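You operate a simulated robot arm through the tools that you are given. There is no shell and no other tool. Be economical: measure what you need, move in short steps, check, and stop when the job is done.

The job below is to be done with a simulated robot arm. You get a single attempt, and the scene is never put back.

JOB
Press the far previous job button two times. Then fetch the purple jar and set it in the ar tray. Then stack the marked lump that says "27 %" from the left part of the long bench on top of the marked lump marked "26 %". Then turn the hanging regulator knob to off. Then take the loose gauge and put it on top of the purple box. Then take the blue hose coil and put it on the bench beside the scale. Then take the purple memory card and leave it on top of the blue tin. Then pull the clay table drawer open. Do these in the order given. Set down upright: purple jar.

Only the result counts: the job must be done as asked and must still hold three seconds after the hand-in. Knocking over, shifting, dropping, spilling or breaking anything else fails it.

ROBOT AND FRAMES
A 6-joint arm with a two-finger gripper on a trunk, on a base that drives. Base frame: it is fixed to the floor where the robot stands at the start and does not move with it; the origin is under the middle of the robot, x ahead of it, y to its left, z up. Units: mm, rad, N and s.
Its first joint turns from -2.897 to 2.897 rad. Places, roughly: bench beside the scale [900, -2300, 900]; blue hose coil (7x7x5 cm) [1100, -4000, 800]; blue tin (6x6x6 cm) [-1400, -2000, 800]; clay table drawer [-1100, 1700, 700]; far previous job button [700, 0, 800]; hanging regulator knob [700, -1900, 1100]; loose gauge [750, -2500, 1000]; marked lump [750, -1000, 1000]; purple box [1000, -2250, 1000]; purple jar [750, -1000, 1000]; purple memory card [1000, -4500, 750]; tray (21x13 cm) [-1060, -160, 800]. Payload 1.71 kg.
The TCP is the grasp point between the finger pads, 20 mm short of the fingertips. In the tool frame z runs along the fingers and y along their closing line. Largest opening 96 mm; the body of the gripper starts 113 mm behind the TCP.
Orientation is that of the tool frame in the base frame, as [roll, pitch, yaw] about the fixed x, y, z axes, in that order (R = Rz(yaw) Ry(pitch) Rx(roll)). With the fingers straight down and closing along the base's y, the tool's x points along the base's -x, its y along +y and its z along -z.

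CONTROLS
- The arm moves only by the tool drive_tool. Its argument "targets" is a list of rows, each a list of 6 numbers: the shift along the tool's x, y, z in cm, then the turn, a rotation vector about the tool's x, y, z in rad. In form: [[x, y, z, wx, wy, wz], ...]. A call has 1 to 20 rows; each row shifts and turns the commanded pose from where the row before left it, along the tool's axes as they then stand. "jaw" is the finger opening in cm, from 0 to 9.6, set as the call begins (left out, the last holds). A row lasts 0.2 s, in which the tool goes at most 50 mm and 0.15 rad; a call with a longer step from one row to the next is refused whole, and so is a gripper value outside its range. A pose out of reach is approached as far as the arm can. The call stops where the force on the tool passes 40 N (or 10 N more than at its start, if that is more) or the arm is blocked; 0.2 s more then pass. The fingers move at their own pace (about 45 mm/s each) and stop on an object; they squeeze with about 33 N. The grip force told is the motor's: it shows also when the fingers shut on nothing. Time passes only in rows, and 0.2 s behind the last, so rows that do not move let the fingers close. It gives the time, the measured TCP pose, the force on the tool (base axes), the opening and the grip force at its end, in the units of the frame above (readings bear some noise), with the torque about the TCP (base axes, N m) and any sound that the robot's microphone picked up, and new pictures: "show" is both (left out), scene, wrist or none.
- Cameras (640 x 400 px; columns grow to the right, rows downward): "scene" is now at [18.4, 131.9, 1720.9]; the picture's right is [-0.98, -0.19, 0.02], its down [-0.16, 0.77, -0.62] and it looks along [0.11, -0.61, -0.78] (base axes); focal length 214 px, centre (320, 200). "wrist" rides on the gripper at [66, 14, -145] in the tool frame; the picture's right is [-0.21, 0.98, 0.00], its down [-0.88, -0.18, -0.45] and it looks along [-0.44, -0.09, 0.90] (tool axes); focal length 275 px, centre (320, 200). There is no depth. A picture from a camera that has moved, and an enlarged one, comes with that camera's place and axes in the base frame and with its lens. The place of the scene camera against the robot may be out by one fixed shift of up to 18 mm in any direction.
- slide_trunk(by): slides the trunk up (or, below 0, down) by that many mm; the arm and the scene camera ride with it, the base frame stays. It gives what a move gives, with no picture.
- drive_base(legs): drives the robot by 1 to 6 legs, each [ahead, turn to the left] in mm and rad, along the robot's own axes; the way and the turn of a leg run together, so that a leg with both is an arc; at most 1500 mm and 3.142 rad a leg. The arm and the cameras ride along, it lands a little off, and it stops where it bumps. It gives what a move gives, and a new picture of the scene camera.
- aim_head(pan, tilt): turns the head with the scene camera to pan (to the left, within 2.496 rad either way) and tilt (down, from -0.506 to 1.204), counted from straight ahead of the robot. It gives what a move gives, and a new picture of the scene camera.
- zoom(camera, box): a new picture of the part [left, top, right, bottom] of that camera's present view, enlarged. It takes no simulated time.
- close_job(): hands the job in; it is judged then, once.

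Go step by step. Nothing tells you exact positions but the pictures and the camera data: compare them with the known pose of the tool, close in by small moves and look again before you grip or let go. The budget is 196 turns and 260 pictures, counting those below and the enlarged ones. Unless the task says otherwise, let go and move clear before handing in.

The tools are called after "Emit:" as name(argument=value, ...) on one line, values as JSON. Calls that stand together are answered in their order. drive_tool: Moves the arm, as the interface text tells. Its arguments: {"type":"object","properties":{"targets":{"type":"array","items":{"type":"array","items":{"type":"number"}}},"jaw":{"type":"number"},"show":{"type":"string","enum":["both","scene","wrist","none"]}},"required":["targets"]} The other tools are called the same way: slide_trunk (by) slides the trunk up or down; drive_base (legs) drives the base; aim_head (pan, tilt) turns the head that bears the scene camera; zoom (camera, box) takes an enlarged picture of a part of a camera's view; close_job () hands the job in.

At the start:

```text
clock: 0.0
position: [574.4, -241.0, 1157.7]
tool_rot: [-3.141, -0.002, -3.142]
ft_force: [-0.6, -0.8, 0.0]
ft_torque: [-0.03, -0.03, -0.04]
width: 95.8
gripper_force: 0.1
trunk travel left (down, up): [-325.0, 65.0]
robot x, y, heading: [1.4, -2.5, 0.002]
head pan, tilt: [-1.377, 0.899]
```

scene: 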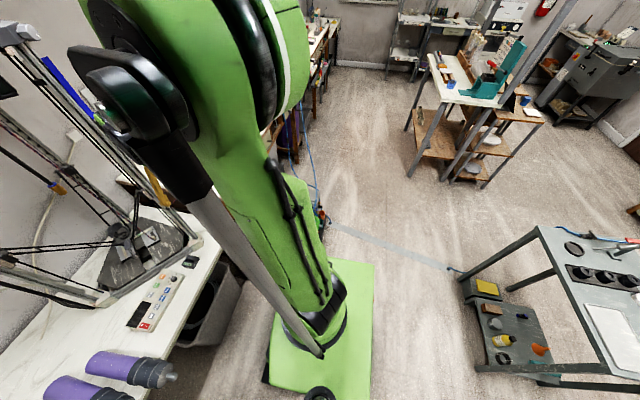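
wrist: 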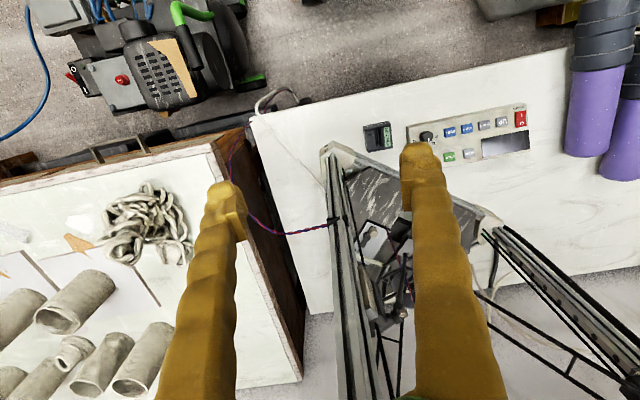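

I see a control panel on the bench with a delta-type machine. I'll enlarge it and look ahead with the head to get the panel's layout.

Emit:
zoom(camera="wrist", box=[350, 90, 550, 215])

Emit:
aim_head(pan=0.0, tilt=0.8)

```text
3.20 times, centred on (450, 152) of wrist
camera zoom: at [509.2, -227.2, 1303.1], right [0.21, 0.98, 0.0], down [0.88, -0.18, 0.44], along [0.43, -0.09, -0.9], focal length 881 px, centre (-96, 352)
```

zoom: 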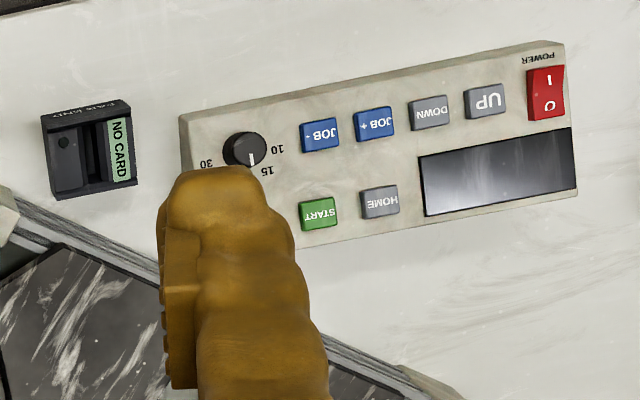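

```text
clock: 1.5
position: [559.8, -240.4, 1165.2]
tool_rot: [-3.142, 0.016, -3.141]
ft_force: [0.9, 0.1, 0.7]
ft_torque: [0.04, 0.08, -0.02]
width: 96.0
gripper_force: 0.0
trunk travel left (down, up): [-325.0, 65.0]
robot x, y, heading: [3.4, -2.0, 0.002]
head pan, tilt: [0.0, 0.799]
camera scene: at [85.1, 205.9, 1727.6], right [0.0, -1.0, 0.0], down [-0.73, 0.0, -0.69], along [0.69, 0.0, -0.73], focal length 214 px, centre (320, 200)
```

scene: 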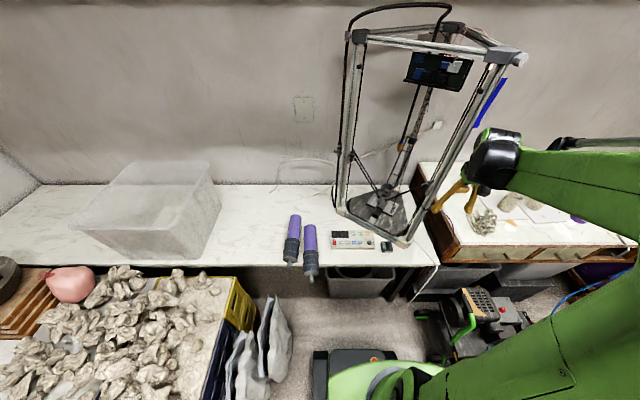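

The panel has two JOB buttons. I'll read their signs more closely, and check that no other panel is near.

Emit:
zoom(camera="scene", box=[320, 222, 400, 272])

Emit:
zoom(camera="wrist", box=[420, 100, 500, 150])

Emit:
zoom(camera="scene", box=[320, 0, 560, 150])

```text
8.00 times, centred on (360, 247) of scene
camera zoom: at [85.1, 205.9, 1727.6], right [0.0, -1.0, 0.0], down [-0.73, 0.0, -0.69], along [0.69, 0.0, -0.73], focal length 1716 px, centre (0, -176)
```

zoom: 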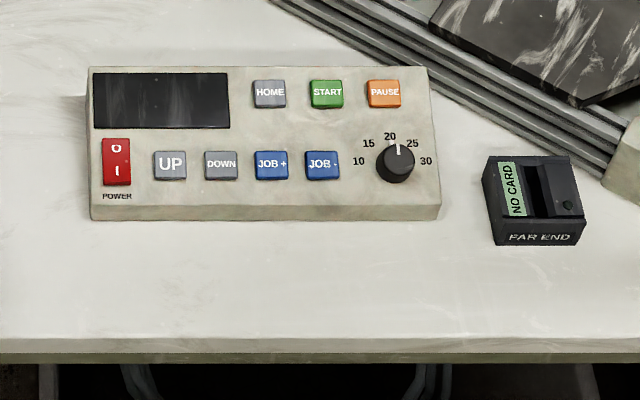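

```text
8.00 times, centred on (460, 125) of wrist
camera zoom: at [490.7, -227.0, 1309.9], right [0.21, 0.98, 0.0], down [0.87, -0.18, 0.46], along [0.45, -0.09, -0.89], focal length 2202 px, centre (-800, 800)
```

zoom: 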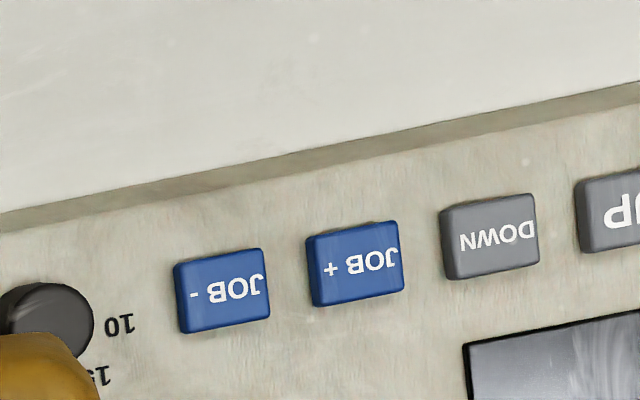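

```text
2.67 times, centred on (440, 75) of scene
camera zoom: at [85.1, 205.9, 1727.6], right [0.0, -1.0, 0.0], down [-0.73, 0.0, -0.69], along [0.69, 0.0, -0.73], focal length 572 px, centre (0, 533)
```

zoom: 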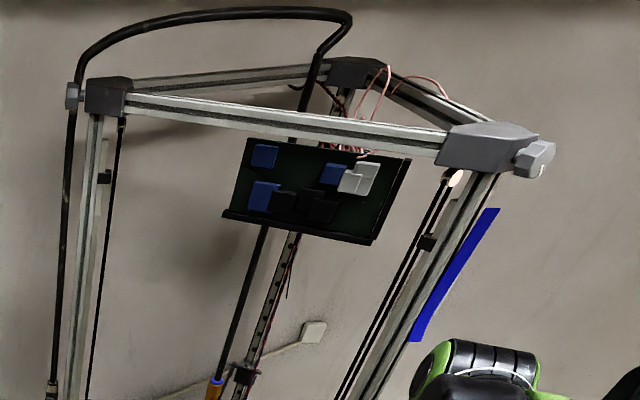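

"FAR END" marks this machine, and "JOB -" is the previous-job button, near [676, -8, 780]. I'll close the fingers, shift left clear of the frame, then go down towards it.

Emit:
drive_tool(targets=[[0, 4.7, 0, 0, 0, 0], [0, 4.7, 0, 0, 0, 0], [0, 4.7, 0, 0, 0, 0], [0, 4.7, 0, 0, 0, 0], [0, 4.7, 0, 0, 0, 0], [-2, 0, 4, 0, 0, 0], [-2, 0, 4, 0, 0, 0], [-2, 0, 4, 0, 0, 0], [-2, 0, 4, 0, 0, 0], [-2, 0, 4, 0, 0, 0], [0, 0, 4, 0, 0, 0], [0, 0, 0, 0, 0, 0], [0, 0, 0, 0, 0, 0]], jaw=0)

```text
clock: 4.3
position: [661.5, -5.0, 929.0]
tool_rot: [-3.14, 0.014, 3.141]
ft_force: [0.5, 0.6, 0.5]
ft_torque: [-0.02, -0.02, 0.03]
width: 0.0
gripper_force: 29.1
trunk travel left (down, up): [-325.0, 65.0]
robot x, y, heading: [1.8, -3.8, 0.003]
head pan, tilt: [0.0, 0.799]
camera scene: at [84.4, 206.1, 1727.7], right [0.0, -1.0, 0.0], down [-0.73, 0.0, -0.69], along [0.69, 0.0, -0.73], focal length 214 px, centre (320, 200)
camera wrist: at [593.1, 9.0, 1072.3], right [0.21, 0.98, 0.0], down [0.87, -0.18, 0.46], along [0.45, -0.09, -0.89], focal length 275 px, centre (320, 200)
```

scene: 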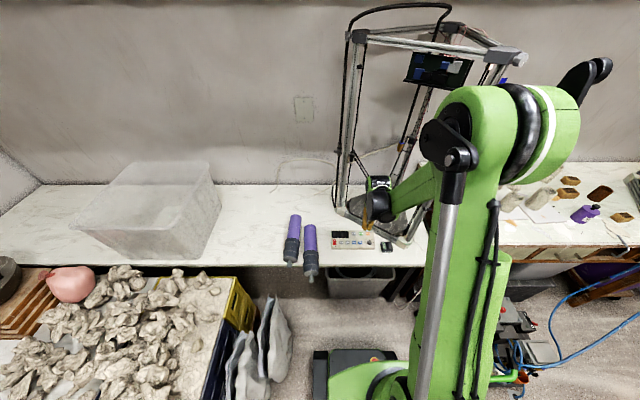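
wrist: 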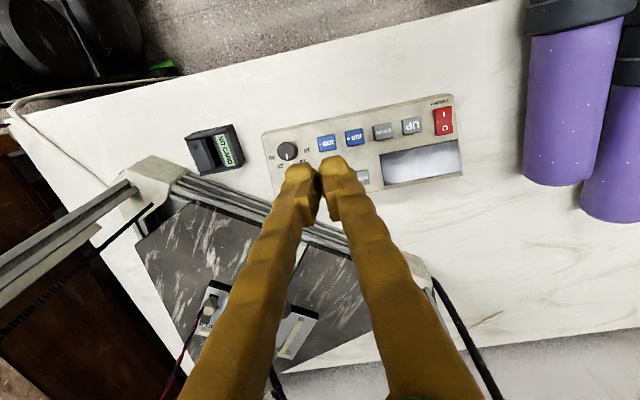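

The button is just ahead of the fingertips. I'll shift 14 mm ahead and 4 mm left, lower to about z 840, and look again.

Emit:
drive_tool(targets=[[-1.4, 0.4, 2, 0, 0, 0], [0, 0, 3.5, 0, 0, 0], [0, 0, 3.5, 0, 0, 0], [0, 0, 0, 0, 0, 0], [0, 0, 0, 0, 0, 0]], show="wrist")

Emit:
zoom(camera="wrist", box=[220, 80, 420, 205])

Emit:
zoom(camera="scene", box=[320, 200, 416, 260])

```text
clock: 5.5
position: [677.4, -3.1, 840.3]
tool_rot: [-3.141, 0.012, -3.141]
ft_force: [1.7, -0.4, 1.3]
ft_torque: [0.02, 0.0, 0.03]
width: 0.0
gripper_force: 28.9
trunk travel left (down, up): [-325.0, 65.0]
robot x, y, heading: [1.7, -3.2, 0.001]
head pan, tilt: [0.0, 0.799]
camera wrist: at [609.2, 11.6, 983.9], right [0.21, 0.98, 0.0], down [0.87, -0.18, 0.46], along [0.45, -0.09, -0.89], focal length 275 px, centre (320, 200)
```

wrist: 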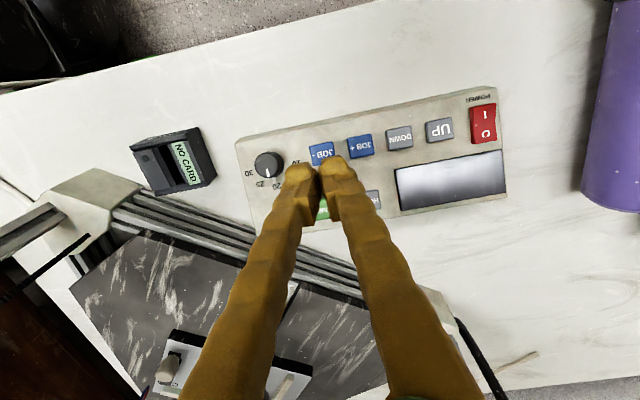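

```text
3.20 times, centred on (320, 142) of wrist
camera zoom: at [609.2, 11.6, 983.9], right [0.21, 0.98, 0.0], down [0.87, -0.18, 0.46], along [0.45, -0.09, -0.89], focal length 881 px, centre (320, 384)
```

zoom: 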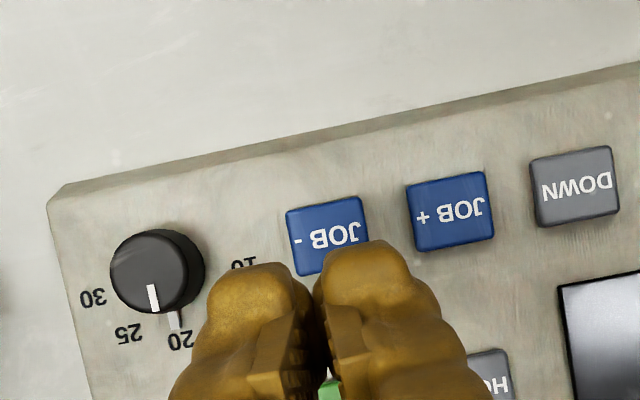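

```text
6.67 times, centred on (368, 230) of scene
camera zoom: at [84.5, 206.1, 1727.7], right [0.0, -1.0, 0.0], down [-0.73, 0.0, -0.69], along [0.69, 0.0, -0.73], focal length 1430 px, centre (0, 0)
```

zoom: 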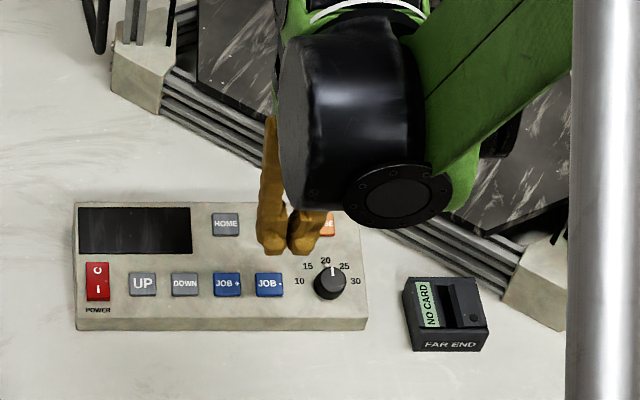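

The button comes out at about [681, -1, 755], with the tips at z 820. I'll lower to just above it, then press in small steps.

Emit:
drive_tool(targets=[[-0.4, 0.2, 2.5, 0, 0, 0], [0, 0, 2.2, 0, 0, 0], [0, 0, 0, 0, 0, 0], [0, 0, 0, 0, 0, 0]], show="wrist")

Emit:
zoom(camera="wrist", box=[220, 80, 420, 205])

```text
clock: 6.5
position: [682.3, 1.2, 791.7]
tool_rot: [3.14, 0.015, -3.141]
ft_force: [-0.8, 0.3, 0.8]
ft_torque: [0.01, -0.03, -0.02]
width: 0.0
gripper_force: 29.6
trunk travel left (down, up): [-325.0, 65.0]
robot x, y, heading: [-0.0, -3.2, -0.001]
head pan, tilt: [0.0, 0.799]
camera wrist: at [613.3, 14.6, 936.2], right [0.21, 0.98, 0.0], down [0.87, -0.18, 0.46], along [0.45, -0.09, -0.89], focal length 275 px, centre (320, 200)
```

wrist: 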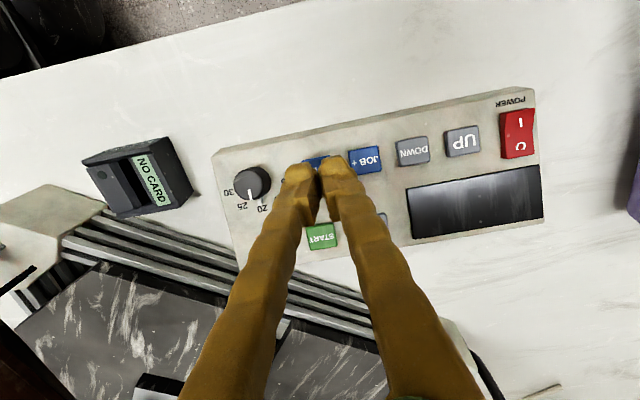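

```text
3.20 times, centred on (320, 142) of wrist
camera zoom: at [613.3, 14.6, 936.2], right [0.21, 0.98, 0.0], down [0.87, -0.18, 0.46], along [0.45, -0.09, -0.89], focal length 881 px, centre (320, 384)
```

zoom: 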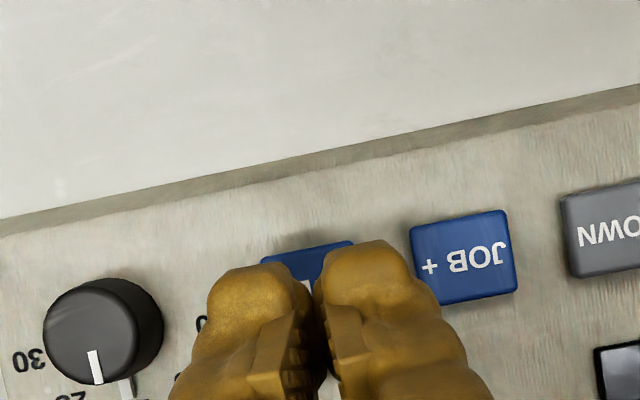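

The tips are centred over JOB-. I'll press down in 2 mm steps and come up again.

Emit:
drive_tool(targets=[[0, 0, 1.0, 0, 0, 0], [0, 0, 0.3, 0, 0, 0], [0, 0, 0.2, 0, 0, 0], [0, 0, 0.2, 0, 0, 0], [0, 0, 0.2, 0, 0, 0], [0, 0, 0.2, 0, 0, 0], [0, 0, 0.2, 0, 0, 0], [0, 0, 0.2, 0, 0, 0], [0, 0, 0.2, 0, 0, 0], [0, 0, 0.2, 0, 0, 0]], show="wrist")

```text
clock: 8.1
position: [668.8, -0.8, 779.5]
tool_rot: [-3.141, 0.032, 3.141]
ft_force: [0.0, 1.0, 0.7]
ft_torque: [-0.02, -0.07, 0.0]
width: 0.0
gripper_force: 30.0
trunk travel left (down, up): [-325.0, 65.0]
robot x, y, heading: [3.6, 3.0, 0.002]
head pan, tilt: [0.0, 0.799]
heard: click
stopped in row 7: the force on the tool passed its limit at 45 N (the readings are from after the stop); the commanded pose is now the measured one
camera wrist: at [598.0, 13.5, 923.4], right [0.21, 0.98, 0.01], down [0.86, -0.18, 0.47], along [0.46, -0.09, -0.88], focal length 275 px, centre (320, 200)
```

wrist: 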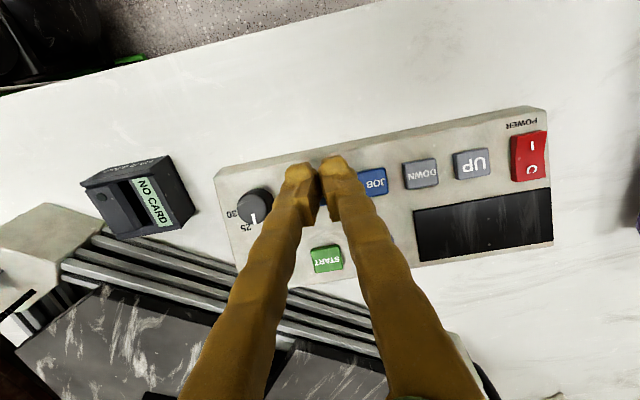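

I heard one click: that's the first press. The arm settled 13 mm back, so I'll lift, correct position and tilt, and check.

Emit:
drive_tool(targets=[[0, 0, -1.5, 0, 0, 0], [-1.3, 0, 0, 0, 0.03, 0], [0, 0, 0, 0, 0, 0], [0, 0, 0, 0, 0, 0]], show="wrist")

Emit:
zoom(camera="wrist", box=[220, 80, 420, 205])

```text
clock: 9.1
position: [682.9, 0.1, 794.8]
tool_rot: [-3.14, -0.001, 3.141]
ft_force: [-0.4, 0.4, -0.7]
ft_torque: [0.0, 0.0, 0.02]
width: 0.0
gripper_force: 30.0
trunk travel left (down, up): [-325.0, 65.0]
robot x, y, heading: [0.5, -2.7, -0.001]
head pan, tilt: [0.0, 0.799]
camera wrist: at [616.4, 13.9, 939.3], right [0.21, 0.98, 0.0], down [0.88, -0.18, 0.44], along [0.43, -0.09, -0.9], focal length 275 px, centre (320, 200)
```

wrist: 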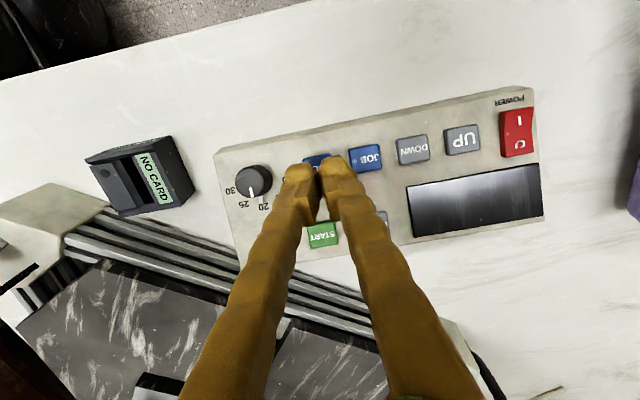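

```text
3.20 times, centred on (320, 142) of wrist
camera zoom: at [616.4, 13.9, 939.3], right [0.21, 0.98, 0.0], down [0.88, -0.18, 0.44], along [0.43, -0.09, -0.9], focal length 881 px, centre (320, 384)
```

zoom: 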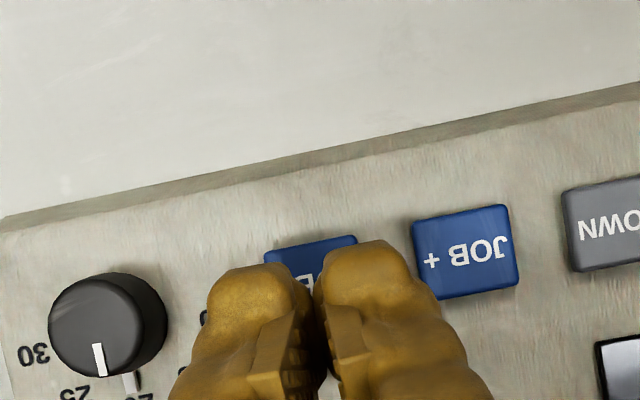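

Well placed again. I'll make the second press the same way.

Emit:
drive_tool(targets=[[0, 0, 1.0, 0, 0, 0], [0, 0, 0.5, 0, 0, 0], [0, 0, 0.3, 0, 0, 0], [0, 0, 0.2, 0, 0, 0], [0, 0, 0.2, 0, 0, 0], [0, 0, 0.2, 0, 0, 0], [0, 0, 0.2, 0, 0, 0], [0, 0, 0.2, 0, 0, 0], [0, 0, 0.2, 0, 0, 0]], show="none")

Emit:
zoom(camera="wrist", box=[220, 80, 540, 280])

```text
clock: 10.7
position: [670.1, -0.4, 780.7]
tool_rot: [3.14, 0.016, -3.141]
ft_force: [0.4, 0.2, 0.0]
ft_torque: [0.02, -0.08, -0.01]
width: 0.1
gripper_force: 29.5
trunk travel left (down, up): [-325.0, 65.0]
robot x, y, heading: [0.7, -0.8, -0.003]
head pan, tilt: [0.0, 0.799]
heard: click
stopped in row 8: the force on the tool passed its limit at 46 N (the readings are from after the stop); the commanded pose is now the measured one
```

```text
2.00 times, centred on (380, 180) of wrist
camera zoom: at [601.7, 13.1, 924.7], right [0.21, 0.98, 0.0], down [0.87, -0.18, 0.46], along [0.45, -0.09, -0.89], focal length 551 px, centre (200, 240)
```

zoom: 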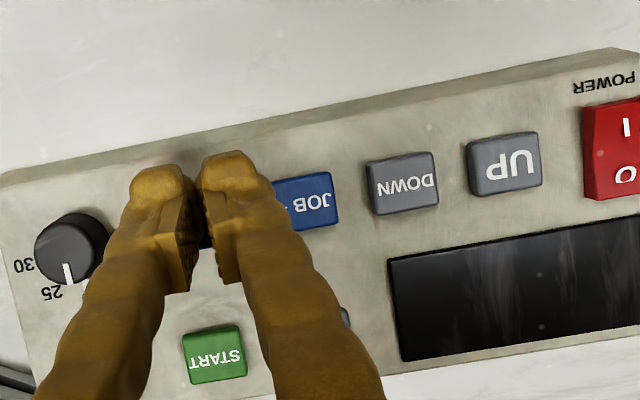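

Two clicks are done. I'll raise the tool clear and look to the right towards the jar and lumps.

Emit:
drive_tool(targets=[[0, 0, -3, 0, 0, 0], [0, 0, -5, 0, 0.016, 0], [0.5, 0, -5, 0, 0, 0], [2, 0, -5, 0, 0, 0], [2, 0, -5, 0, 0, 0], [2, 0, -5, 0, 0, 0], [2, 0, -5, 0, 0, 0], [2, 0, -4, 0, 0, 0]], show="none")

Emit:
aim_head(pan=-0.9, tilt=0.6)

```text
refused: row 3 steps farther than a row can; nothing moved
```

```text
clock: 11.9
position: [672.0, -0.5, 778.4]
tool_rot: [3.141, 0.012, 3.141]
ft_force: [0.2, -1.1, -0.2]
ft_torque: [0.0, -0.03, -0.03]
width: 0.0
gripper_force: 29.2
trunk travel left (down, up): [-325.0, 65.0]
robot x, y, heading: [-3.8, 1.5, -0.005]
head pan, tilt: [-0.901, 0.6]
camera scene: at [59.4, 136.9, 1744.9], right [-0.78, -0.62, 0.01], down [-0.36, 0.44, -0.82], along [0.5, -0.65, -0.57], focal length 214 px, centre (320, 200)
```

scene: 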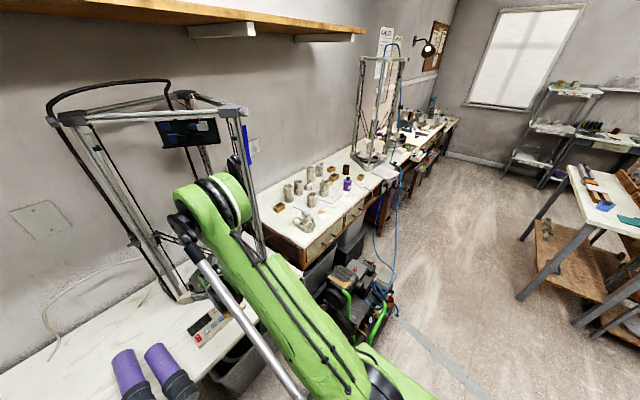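

The call was refused for step length; repeating with shorter rows. The jar stands on the long wooden bench to the right, with a compressor on the floor in front of it.

Emit:
drive_tool(targets=[[0, 0, -3, 0, 0, 0], [0, 0, -4.8, 0, 0.012, 0], [0.5, 0, -4.8, 0, 0, 0], [2, 0, -4.5, 0, 0, 0], [2, 0, -4.5, 0, 0, 0], [2, 0, -4.5, 0, 0, 0], [2, 0, -4.5, 0, 0, 0], [2, 0, -4, 0, 0, 0]], show="none")

Emit:
zoom(camera="scene", box=[240, 100, 480, 250])

Emit:
aim_head(pan=-1.4, tilt=0.75)

```text
clock: 13.7
position: [564.9, -2.5, 1125.7]
tool_rot: [-3.141, 0.002, 3.141]
ft_force: [-0.3, -0.4, 0.3]
ft_torque: [0.0, 0.02, 0.01]
width: 0.1
gripper_force: 29.7
trunk travel left (down, up): [-325.0, 65.0]
robot x, y, heading: [-0.1, 0.2, -0.003]
head pan, tilt: [-0.901, 0.6]
```

```text
2.67 times, centred on (360, 175) of scene
camera zoom: at [58.6, 136.8, 1744.9], right [-0.78, -0.62, 0.01], down [-0.36, 0.44, -0.82], along [0.5, -0.65, -0.57], focal length 572 px, centre (213, 267)
```

zoom: 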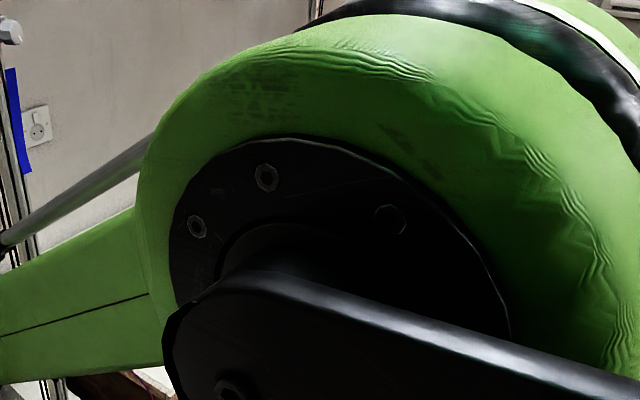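

```text
clock: 14.7
position: [565.7, -2.4, 1124.4]
tool_rot: [3.142, 0.001, 3.141]
ft_force: [0.2, -0.6, 0.1]
ft_torque: [-0.02, 0.02, 0.0]
width: 0.0
gripper_force: 29.5
trunk travel left (down, up): [-325.0, 65.0]
robot x, y, heading: [-2.3, -2.2, 0.0]
head pan, tilt: [-1.4, 0.75]
camera scene: at [18.0, 124.4, 1732.7], right [-0.99, -0.17, 0.02], down [-0.13, 0.67, -0.73], along [0.11, -0.72, -0.68], focal length 214 px, centre (320, 200)
```

scene: 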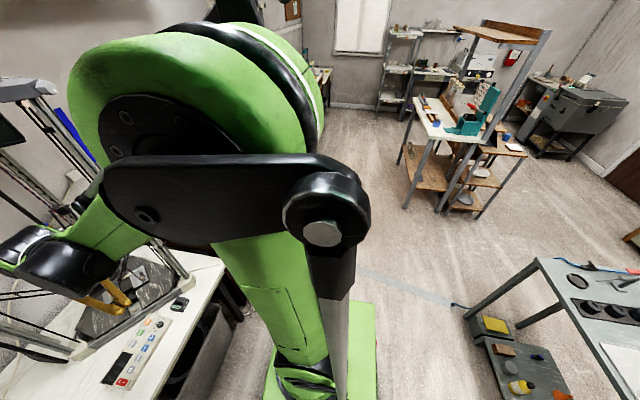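

I need to know the base's footprint against the compressor before driving. I'll look down to the right.

Emit:
aim_head(pan=-1.8, tilt=1.2)

Emit:
aim_head(pan=2.3, tilt=0.7)

```text
clock: 15.6
position: [565.0, -3.0, 1125.1]
tool_rot: [3.141, 0.003, -3.14]
ft_force: [-0.1, -0.1, -0.3]
ft_torque: [-0.01, 0.0, 0.03]
width: 0.0
gripper_force: 29.5
trunk travel left (down, up): [-325.0, 65.0]
robot x, y, heading: [-3.1, -0.2, 0.002]
head pan, tilt: [-1.799, 1.201]
camera scene: at [-9.1, 151.6, 1701.4], right [-0.97, 0.23, 0.02], down [0.2, 0.91, -0.37], along [-0.1, -0.35, -0.93], focal length 214 px, centre (320, 200)
```

scene: 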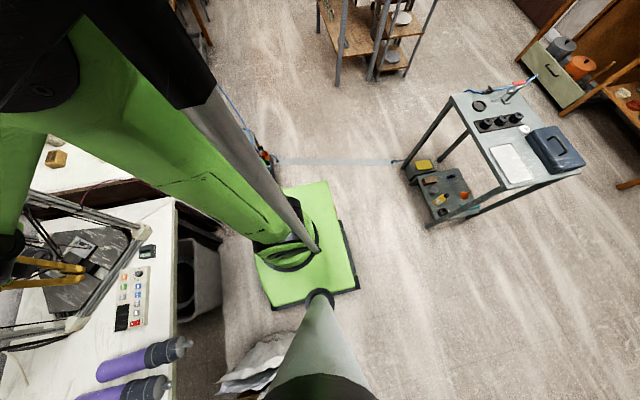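

```text
clock: 18.9
position: [565.0, -2.9, 1125.3]
tool_rot: [-3.141, 0.001, 3.141]
ft_force: [0.5, 0.0, 0.1]
ft_torque: [0.01, -0.03, -0.02]
width: 0.1
gripper_force: 29.9
trunk travel left (down, up): [-325.0, 65.0]
robot x, y, heading: [-1.2, 2.0, -0.001]
head pan, tilt: [2.3, 0.7]
camera scene: at [-52.5, 269.4, 1738.0], right [0.75, 0.67, -0.01], down [0.42, -0.48, -0.77], along [-0.52, 0.57, -0.64], focal length 214 px, centre (320, 200)
```

scene: 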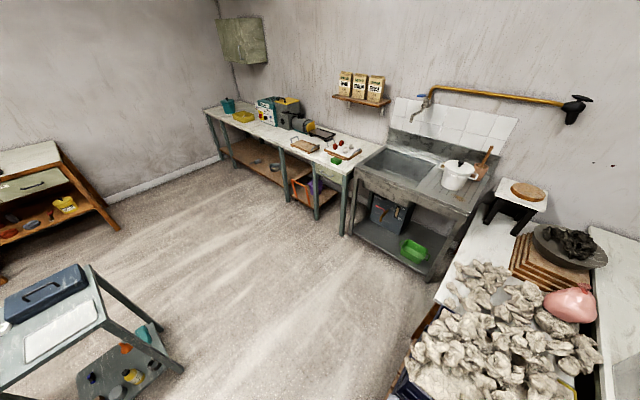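

The base seems about ±250 by ±330 mm with the head mast on its left. I'll back off 100, turn right and drive along the bench side, then look at the jar.

Emit:
drive_base(legs=[[-150, 0], [0, -1.5708], [600, 0]])

Emit:
aim_head(pan=0.6, tilt=0.7)

```text
clock: 30.6
position: [-175.0, -1175.4, 1124.4]
tool_rot: [3.141, 0.003, 1.545]
ft_force: [0.1, -0.3, -0.5]
ft_torque: [-0.04, 0.02, 0.0]
width: 0.0
gripper_force: 29.0
trunk travel left (down, up): [-325.0, 65.0]
robot x, y, heading: [-155.9, -606.7, -1.599]
head pan, tilt: [2.3, 0.7]
camera scene: at [124.7, -562.4, 1738.0], right [0.64, -0.77, -0.01], down [-0.49, -0.4, -0.77], along [0.59, 0.5, -0.64], focal length 214 px, centre (320, 200)
```

scene: 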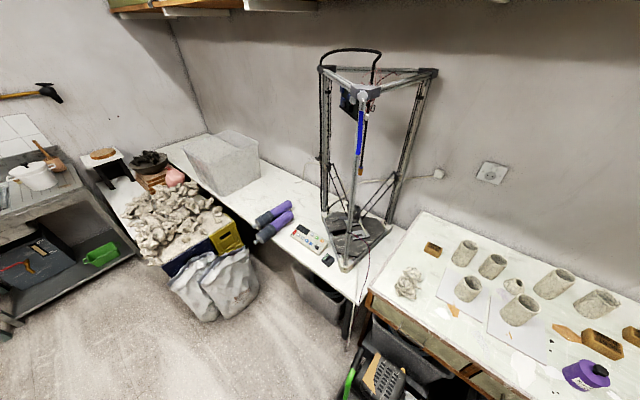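

```text
clock: 32.3
position: [-174.3, -1158.4, 1131.0]
tool_rot: [3.141, 0.016, 1.543]
ft_force: [0.0, -0.5, 0.3]
ft_torque: [0.03, 0.03, 0.0]
width: 0.2
gripper_force: 29.9
trunk travel left (down, up): [-325.0, 65.0]
robot x, y, heading: [-157.1, -609.0, -1.605]
head pan, tilt: [0.6, 0.7]
camera scene: at [105.5, -689.5, 1736.0], right [-0.84, -0.54, -0.01], down [-0.35, 0.55, -0.76], along [0.41, -0.63, -0.65], focal length 214 px, centre (320, 200)
```

scene: 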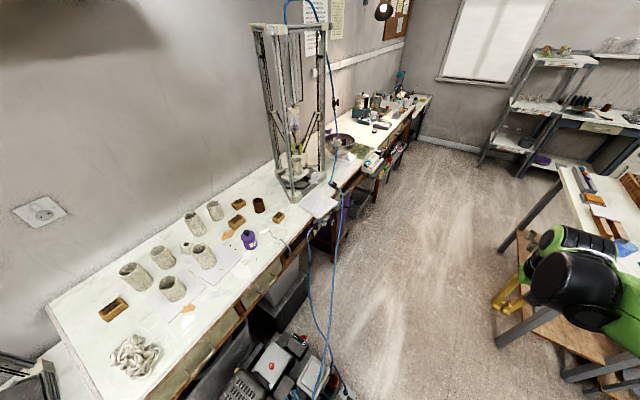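

The purple jar stands at about (247,238), with clay items and cylinders round it. I'll enlarge to find the marks.

Emit:
zoom(camera="scene", box=[160, 180, 320, 280])

Emit:
zoom(camera="scene", box=[60, 240, 252, 360])

Emit:
zoom(camera="scene", box=[250, 80, 442, 200])

Emit:
zoom(camera="scene", box=[180, 280, 380, 400])

```text
4.00 times, centred on (240, 230) of scene
camera zoom: at [105.5, -689.5, 1736.0], right [-0.84, -0.54, -0.01], down [-0.35, 0.55, -0.76], along [0.41, -0.63, -0.65], focal length 858 px, centre (640, 80)
```

zoom: 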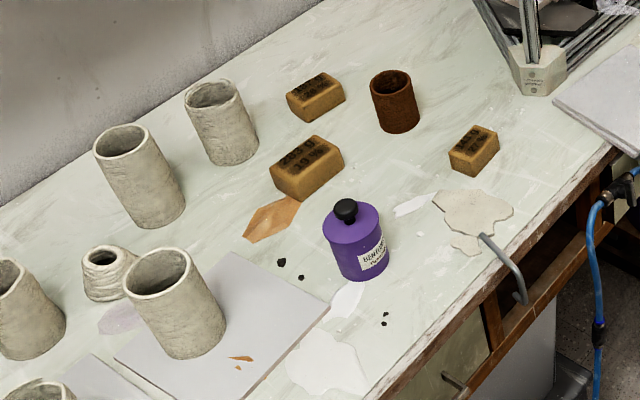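

```text
3.33 times, centred on (156, 300) of scene
camera zoom: at [105.5, -689.5, 1736.0], right [-0.84, -0.54, -0.01], down [-0.35, 0.55, -0.76], along [0.41, -0.63, -0.65], focal length 715 px, centre (867, -133)
```

zoom: 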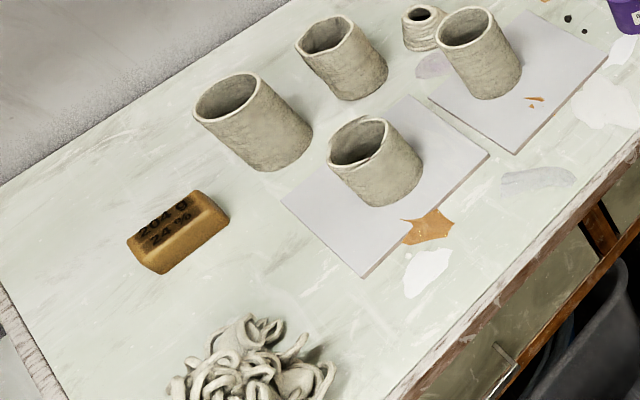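

```text
3.33 times, centred on (346, 140) of scene
camera zoom: at [105.5, -689.5, 1736.0], right [-0.84, -0.54, -0.01], down [-0.35, 0.55, -0.76], along [0.41, -0.63, -0.65], focal length 715 px, centre (233, 400)
```

zoom: 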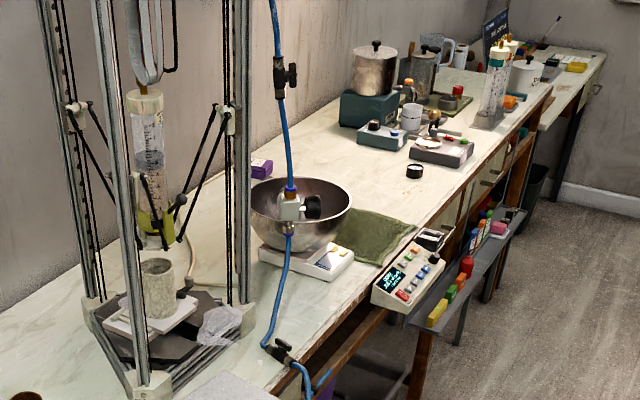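

```text
3.20 times, centred on (280, 340) of scene
camera zoom: at [105.5, -689.5, 1736.0], right [-0.84, -0.54, -0.01], down [-0.35, 0.55, -0.76], along [0.41, -0.63, -0.65], focal length 686 px, centre (448, -248)
```

zoom: 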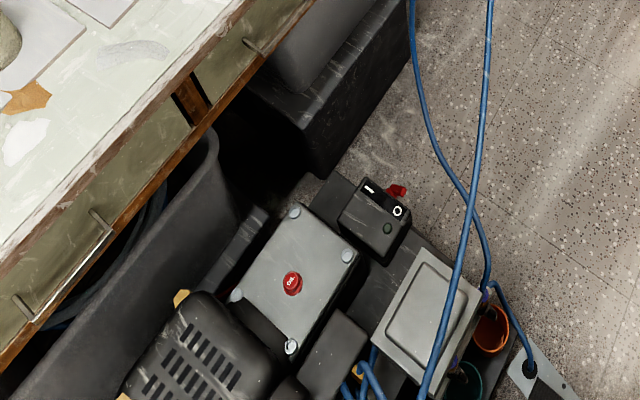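

Rays put the jar near [705, -1020] on a bench about 940 high; the brown blocks are the marked lumps. I'll drive further along and turn to face the bench, keeping away from the compressor.

Emit:
drive_base(legs=[[640, 0], [0, 1.6]])

Emit:
aim_head(pan=0.1, tilt=0.9)

```text
clock: 43.1
position: [370.6, -1247.4, 1132.5]
tool_rot: [-3.141, 0.019, -3.13]
ft_force: [0.5, 0.5, 0.1]
ft_torque: [-0.02, -0.01, -0.02]
width: 0.0
gripper_force: 29.3
trunk travel left (down, up): [-325.0, 65.0]
robot x, y, heading: [-178.6, -1255.8, 0.012]
head pan, tilt: [0.6, 0.7]
camera scene: at [-106.8, -1000.8, 1736.0], right [0.57, -0.82, -0.01], down [-0.54, -0.37, -0.76], along [0.62, 0.44, -0.65], focal length 214 px, centre (320, 200)
```

scene: 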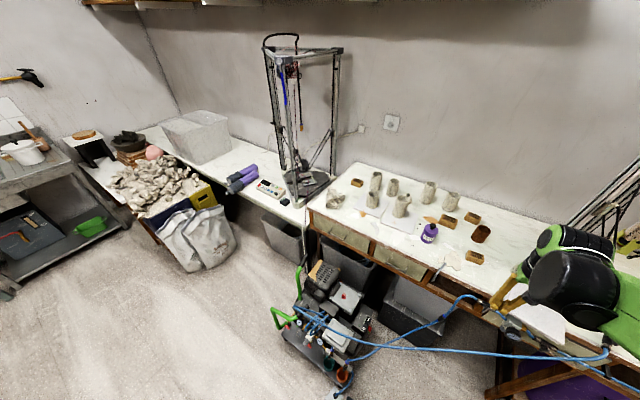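

```text
clock: 44.0
position: [352.4, -1247.3, 1140.8]
tool_rot: [3.141, 0.033, -3.128]
ft_force: [-0.5, 0.3, 0.7]
ft_torque: [0.0, -0.03, 0.01]
width: 0.1
gripper_force: 29.7
trunk travel left (down, up): [-325.0, 65.0]
robot x, y, heading: [-176.9, -1254.6, 0.011]
head pan, tilt: [0.099, 0.901]
camera scene: at [-110.4, -1041.3, 1720.2], right [0.11, -0.99, 0.0], down [-0.79, -0.09, -0.61], along [0.61, 0.07, -0.79], focal length 214 px, centre (320, 200)
```

scene: 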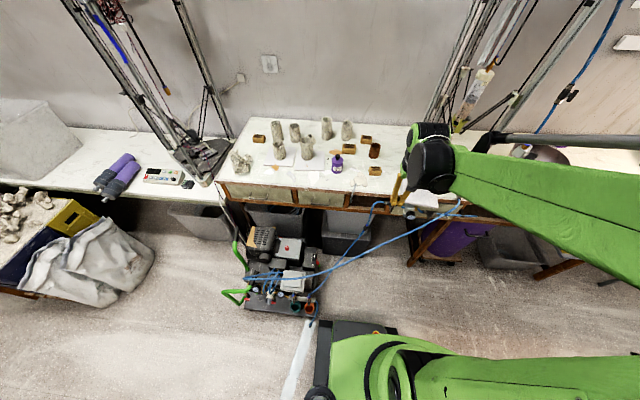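

Good view: the jar is about [715, -1033]. I'll enlarge to read the lumps.

Emit:
zoom(camera="scene", box=[230, 110, 310, 160])

Emit:
zoom(camera="scene", box=[310, 125, 390, 175])

Emit:
zoom(camera="scene", box=[220, 105, 412, 225])

```text
8.00 times, centred on (270, 135) of scene
camera zoom: at [-110.4, -1041.3, 1720.2], right [0.11, -0.99, 0.0], down [-0.79, -0.09, -0.61], along [0.61, 0.07, -0.79], focal length 1716 px, centre (720, 720)
```

zoom: 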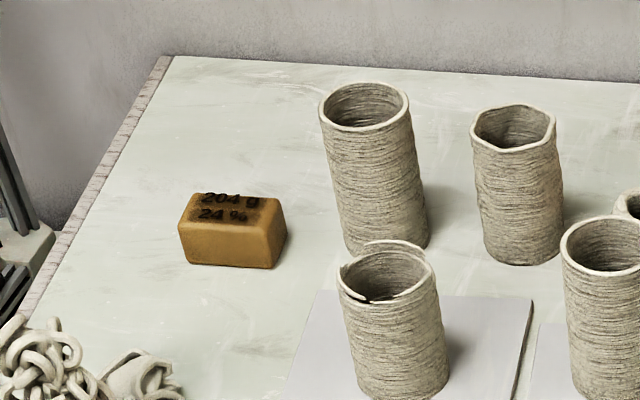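

```text
8.00 times, centred on (350, 150) of scene
camera zoom: at [-110.4, -1041.3, 1720.2], right [0.11, -0.99, 0.0], down [-0.79, -0.09, -0.61], along [0.61, 0.07, -0.79], focal length 1716 px, centre (80, 600)
```

zoom: 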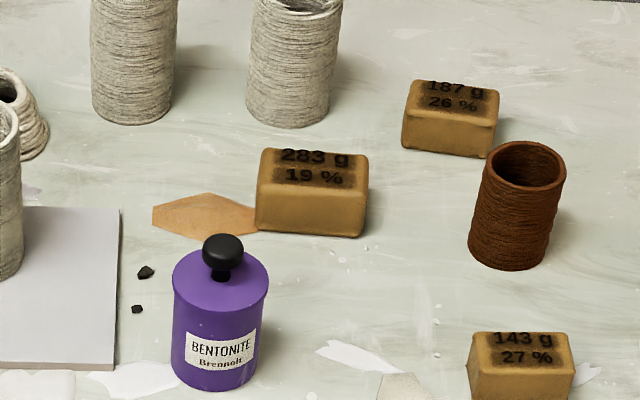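

```text
3.33 times, centred on (316, 165) of scene
camera zoom: at [-110.4, -1041.3, 1720.2], right [0.11, -0.99, 0.0], down [-0.79, -0.09, -0.61], along [0.61, 0.07, -0.79], focal length 715 px, centre (333, 317)
```

zoom: 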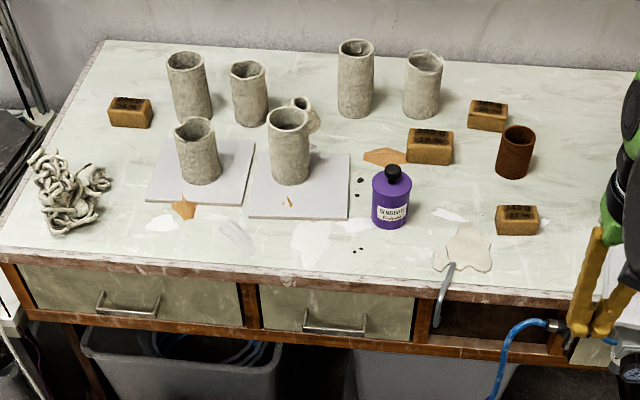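

The 27 % lump is front right and the 26 % lump behind it; the jar is "BENTONITE". I'll open the jaw and move above the jar, correcting the tilt.

Emit:
drive_tool(targets=[[0, 0, 0, 0, 0.033, 0], [-3.85, 2.65, 0, 0, 0, 0], [-3.85, 2.65, 0, 0, 0, 0], [-3.85, 2.65, 0, 0, 0, 0], [-3.85, 2.65, 0, 0, 0, 0], [-3.85, 2.65, 0, 0, 0, 0], [-3.85, 2.65, 0, 0, 0, 0], [-3.85, 2.65, 0, 0, 0, 0], [-3.85, 2.65, 0, 0, 0, 0], [0, 0, 0, 0, 0, 0], [0, 0, 0, 0, 0, 0]], jaw=9.6)

```text
clock: 46.5
position: [658.7, -1030.6, 1136.6]
tool_rot: [-3.139, -0.001, -3.129]
ft_force: [-0.5, 0.2, 0.5]
ft_torque: [0.06, -0.03, -0.02]
width: 96.0
gripper_force: 0.0
trunk travel left (down, up): [-325.0, 65.0]
robot x, y, heading: [-177.9, -1255.6, 0.011]
head pan, tilt: [0.099, 0.901]
camera scene: at [-102.0, -1041.6, 1719.9], right [0.11, -0.99, 0.0], down [-0.79, -0.09, -0.61], along [0.61, 0.07, -0.79], focal length 214 px, centre (320, 200)
camera wrist: at [592.0, -1018.3, 1281.9], right [0.19, 0.98, 0.0], down [0.88, -0.17, 0.44], along [0.44, -0.09, -0.9], focal length 275 px, centre (320, 200)
```

scene: 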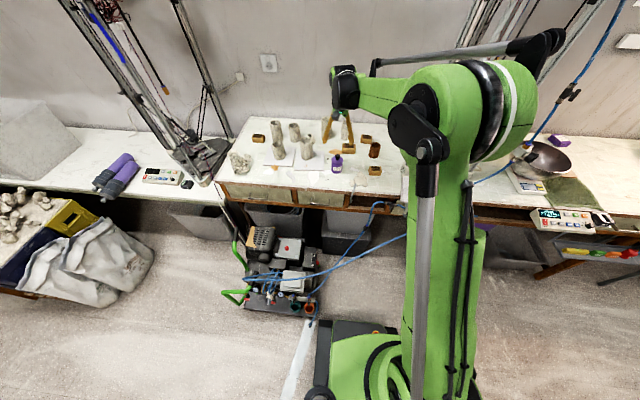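
wrist: 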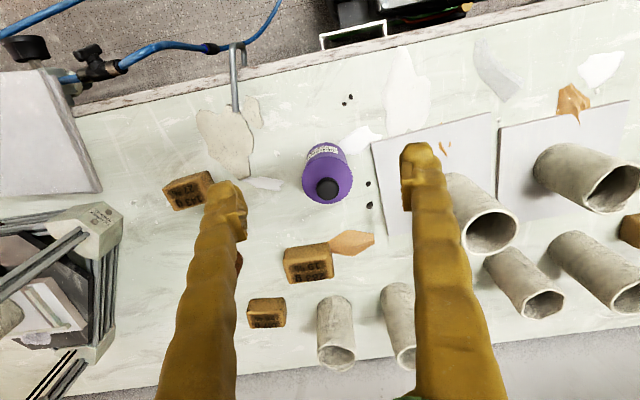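

The jar's axis is near [705, -1034], knob top about z 1028. I'll centre over it, come down to z 1060 and look.

Emit:
drive_tool(targets=[[-2.3, -0.15, 2, 0, 0, 0], [-2.3, -0.15, 2, 0, 0, 0], [0, 0, 3.7, 0, 0, 0], [0, 0, 0, 0, 0, 0], [0, 0, 0, 0, 0, 0]])

```text
clock: 47.6
position: [705.1, -1032.8, 1060.3]
tool_rot: [-3.141, -0.001, -3.128]
ft_force: [0.8, -0.3, 0.9]
ft_torque: [0.02, 0.01, 0.0]
width: 96.0
gripper_force: 0.0
trunk travel left (down, up): [-325.0, 65.0]
robot x, y, heading: [-180.0, -1254.6, 0.013]
head pan, tilt: [0.099, 0.901]
camera scene: at [-101.3, -1041.2, 1719.8], right [0.11, -0.99, 0.0], down [-0.79, -0.09, -0.61], along [0.6, 0.07, -0.79], focal length 214 px, centre (320, 200)
camera wrist: at [638.2, -1020.0, 1204.8], right [0.19, 0.98, 0.0], down [0.88, -0.17, 0.44], along [0.43, -0.09, -0.9], focal length 275 px, centre (320, 200)
```

scene: 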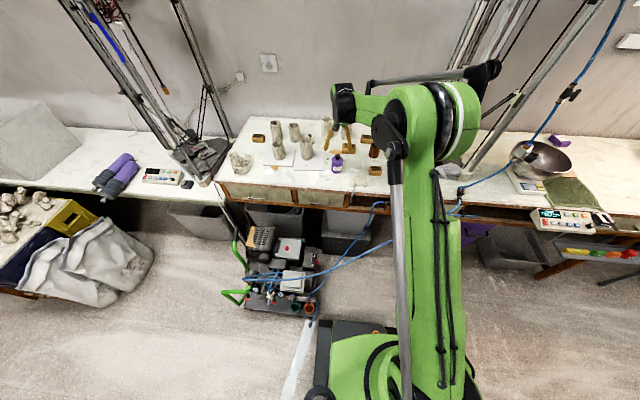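
wrist: 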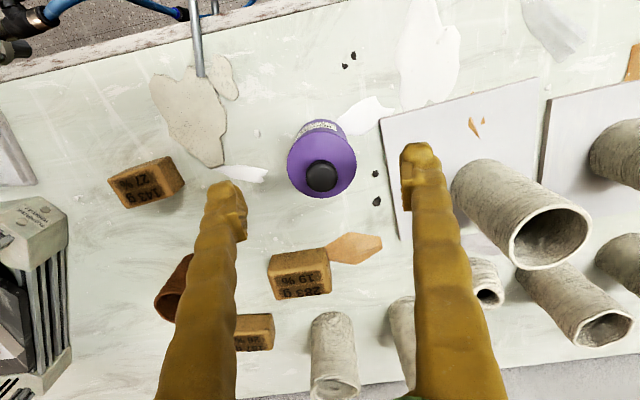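

The jar axis is confirmed at [707, -1034], knob top 1025. I'll lower to about z 977 around it and look.

Emit:
drive_tool(targets=[[-0.2, -0.1, 2.5, 0, 0, 0], [0, 0, 2.5, 0, 0, 0], [0, 0, 2.3, 0, 0, 0], [0, 0, 1.0, 0, 0, 0], [0, 0, 0, 0, 0, 0], [0, 0, 0, 0, 0, 0]], show="wrist")

Emit:
zoom(camera="scene", box=[304, 110, 400, 210])

```text
clock: 49.0
position: [707.7, -1034.3, 979.1]
tool_rot: [-3.14, -0.002, -3.129]
ft_force: [1.0, -0.5, 1.1]
ft_torque: [0.01, 0.0, -0.05]
width: 96.0
gripper_force: 0.0
trunk travel left (down, up): [-325.0, 65.0]
robot x, y, heading: [-179.7, -1255.5, 0.012]
head pan, tilt: [0.099, 0.901]
camera wrist: at [641.3, -1021.6, 1124.4], right [0.19, 0.98, 0.0], down [0.88, -0.17, 0.44], along [0.43, -0.09, -0.9], focal length 275 px, centre (320, 200)
```

wrist: 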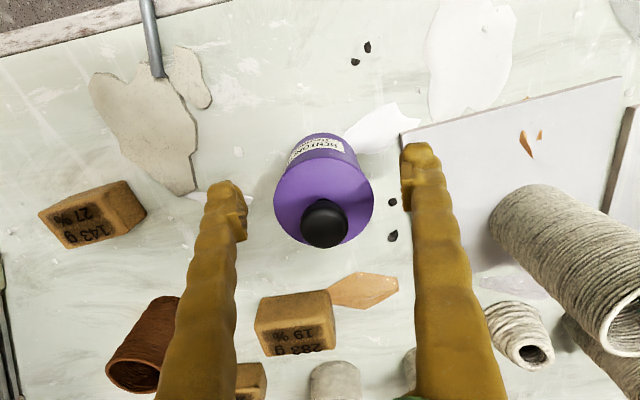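

```text
4.00 times, centred on (352, 160) of scene
camera zoom: at [-101.3, -1041.2, 1719.8], right [0.11, -0.99, 0.0], down [-0.79, -0.09, -0.61], along [0.6, 0.07, -0.79], focal length 858 px, centre (192, 360)
```

zoom: 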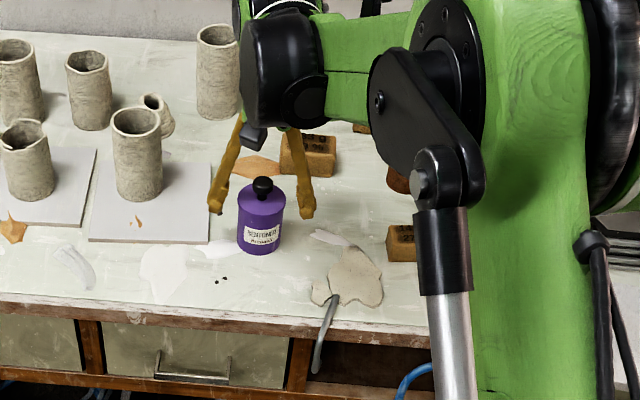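

The jar is about 5 mm nearer me than the fingers' line. I'll shift back 5 mm and close.

Emit:
drive_tool(targets=[[0.5, 0.1, 0, 0, 0, 0], [0, 0, 0, 0, 0, 0]], show="none")

Emit:
drive_tool(targets=[[0, 0, 0, 0, 0, 0], [0, 0, 0, 0, 0, 0], [0, 0, 0, 0, 0, 0], [0, 0, 0, 0, 0, 0]], jaw=3.5, show="wrist")

```text
clock: 49.6
position: [701.0, -1035.1, 979.1]
tool_rot: [-3.141, -0.004, -3.129]
ft_force: [0.7, -0.2, 0.4]
ft_torque: [0.03, 0.02, 0.04]
width: 96.1
gripper_force: 0.0
trunk travel left (down, up): [-325.0, 65.0]
robot x, y, heading: [-176.9, -1255.8, 0.011]
head pan, tilt: [0.099, 0.901]
```

```text
clock: 50.6
position: [703.3, -1033.1, 979.9]
tool_rot: [-3.14, -0.002, -3.129]
ft_force: [1.2, 0.4, 1.4]
ft_torque: [0.02, -0.01, -0.02]
width: 54.8
gripper_force: 33.1
trunk travel left (down, up): [-325.0, 65.0]
robot x, y, heading: [-176.9, -1260.1, 0.012]
head pan, tilt: [0.099, 0.901]
heard: snap
camera wrist: at [636.1, -1021.1, 1124.4], right [0.19, 0.98, 0.0], down [0.88, -0.17, 0.44], along [0.43, -0.09, -0.9], focal length 275 px, centre (320, 200)
```

wrist: 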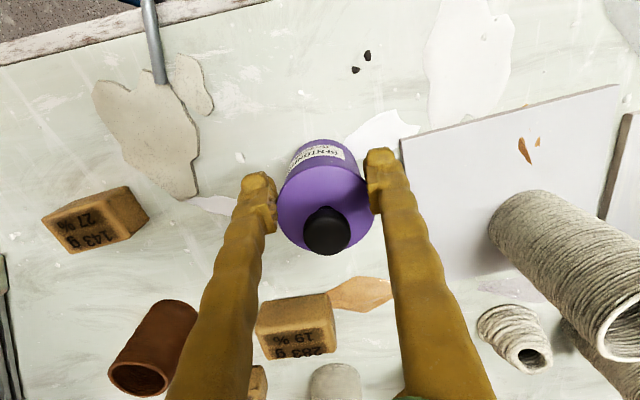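

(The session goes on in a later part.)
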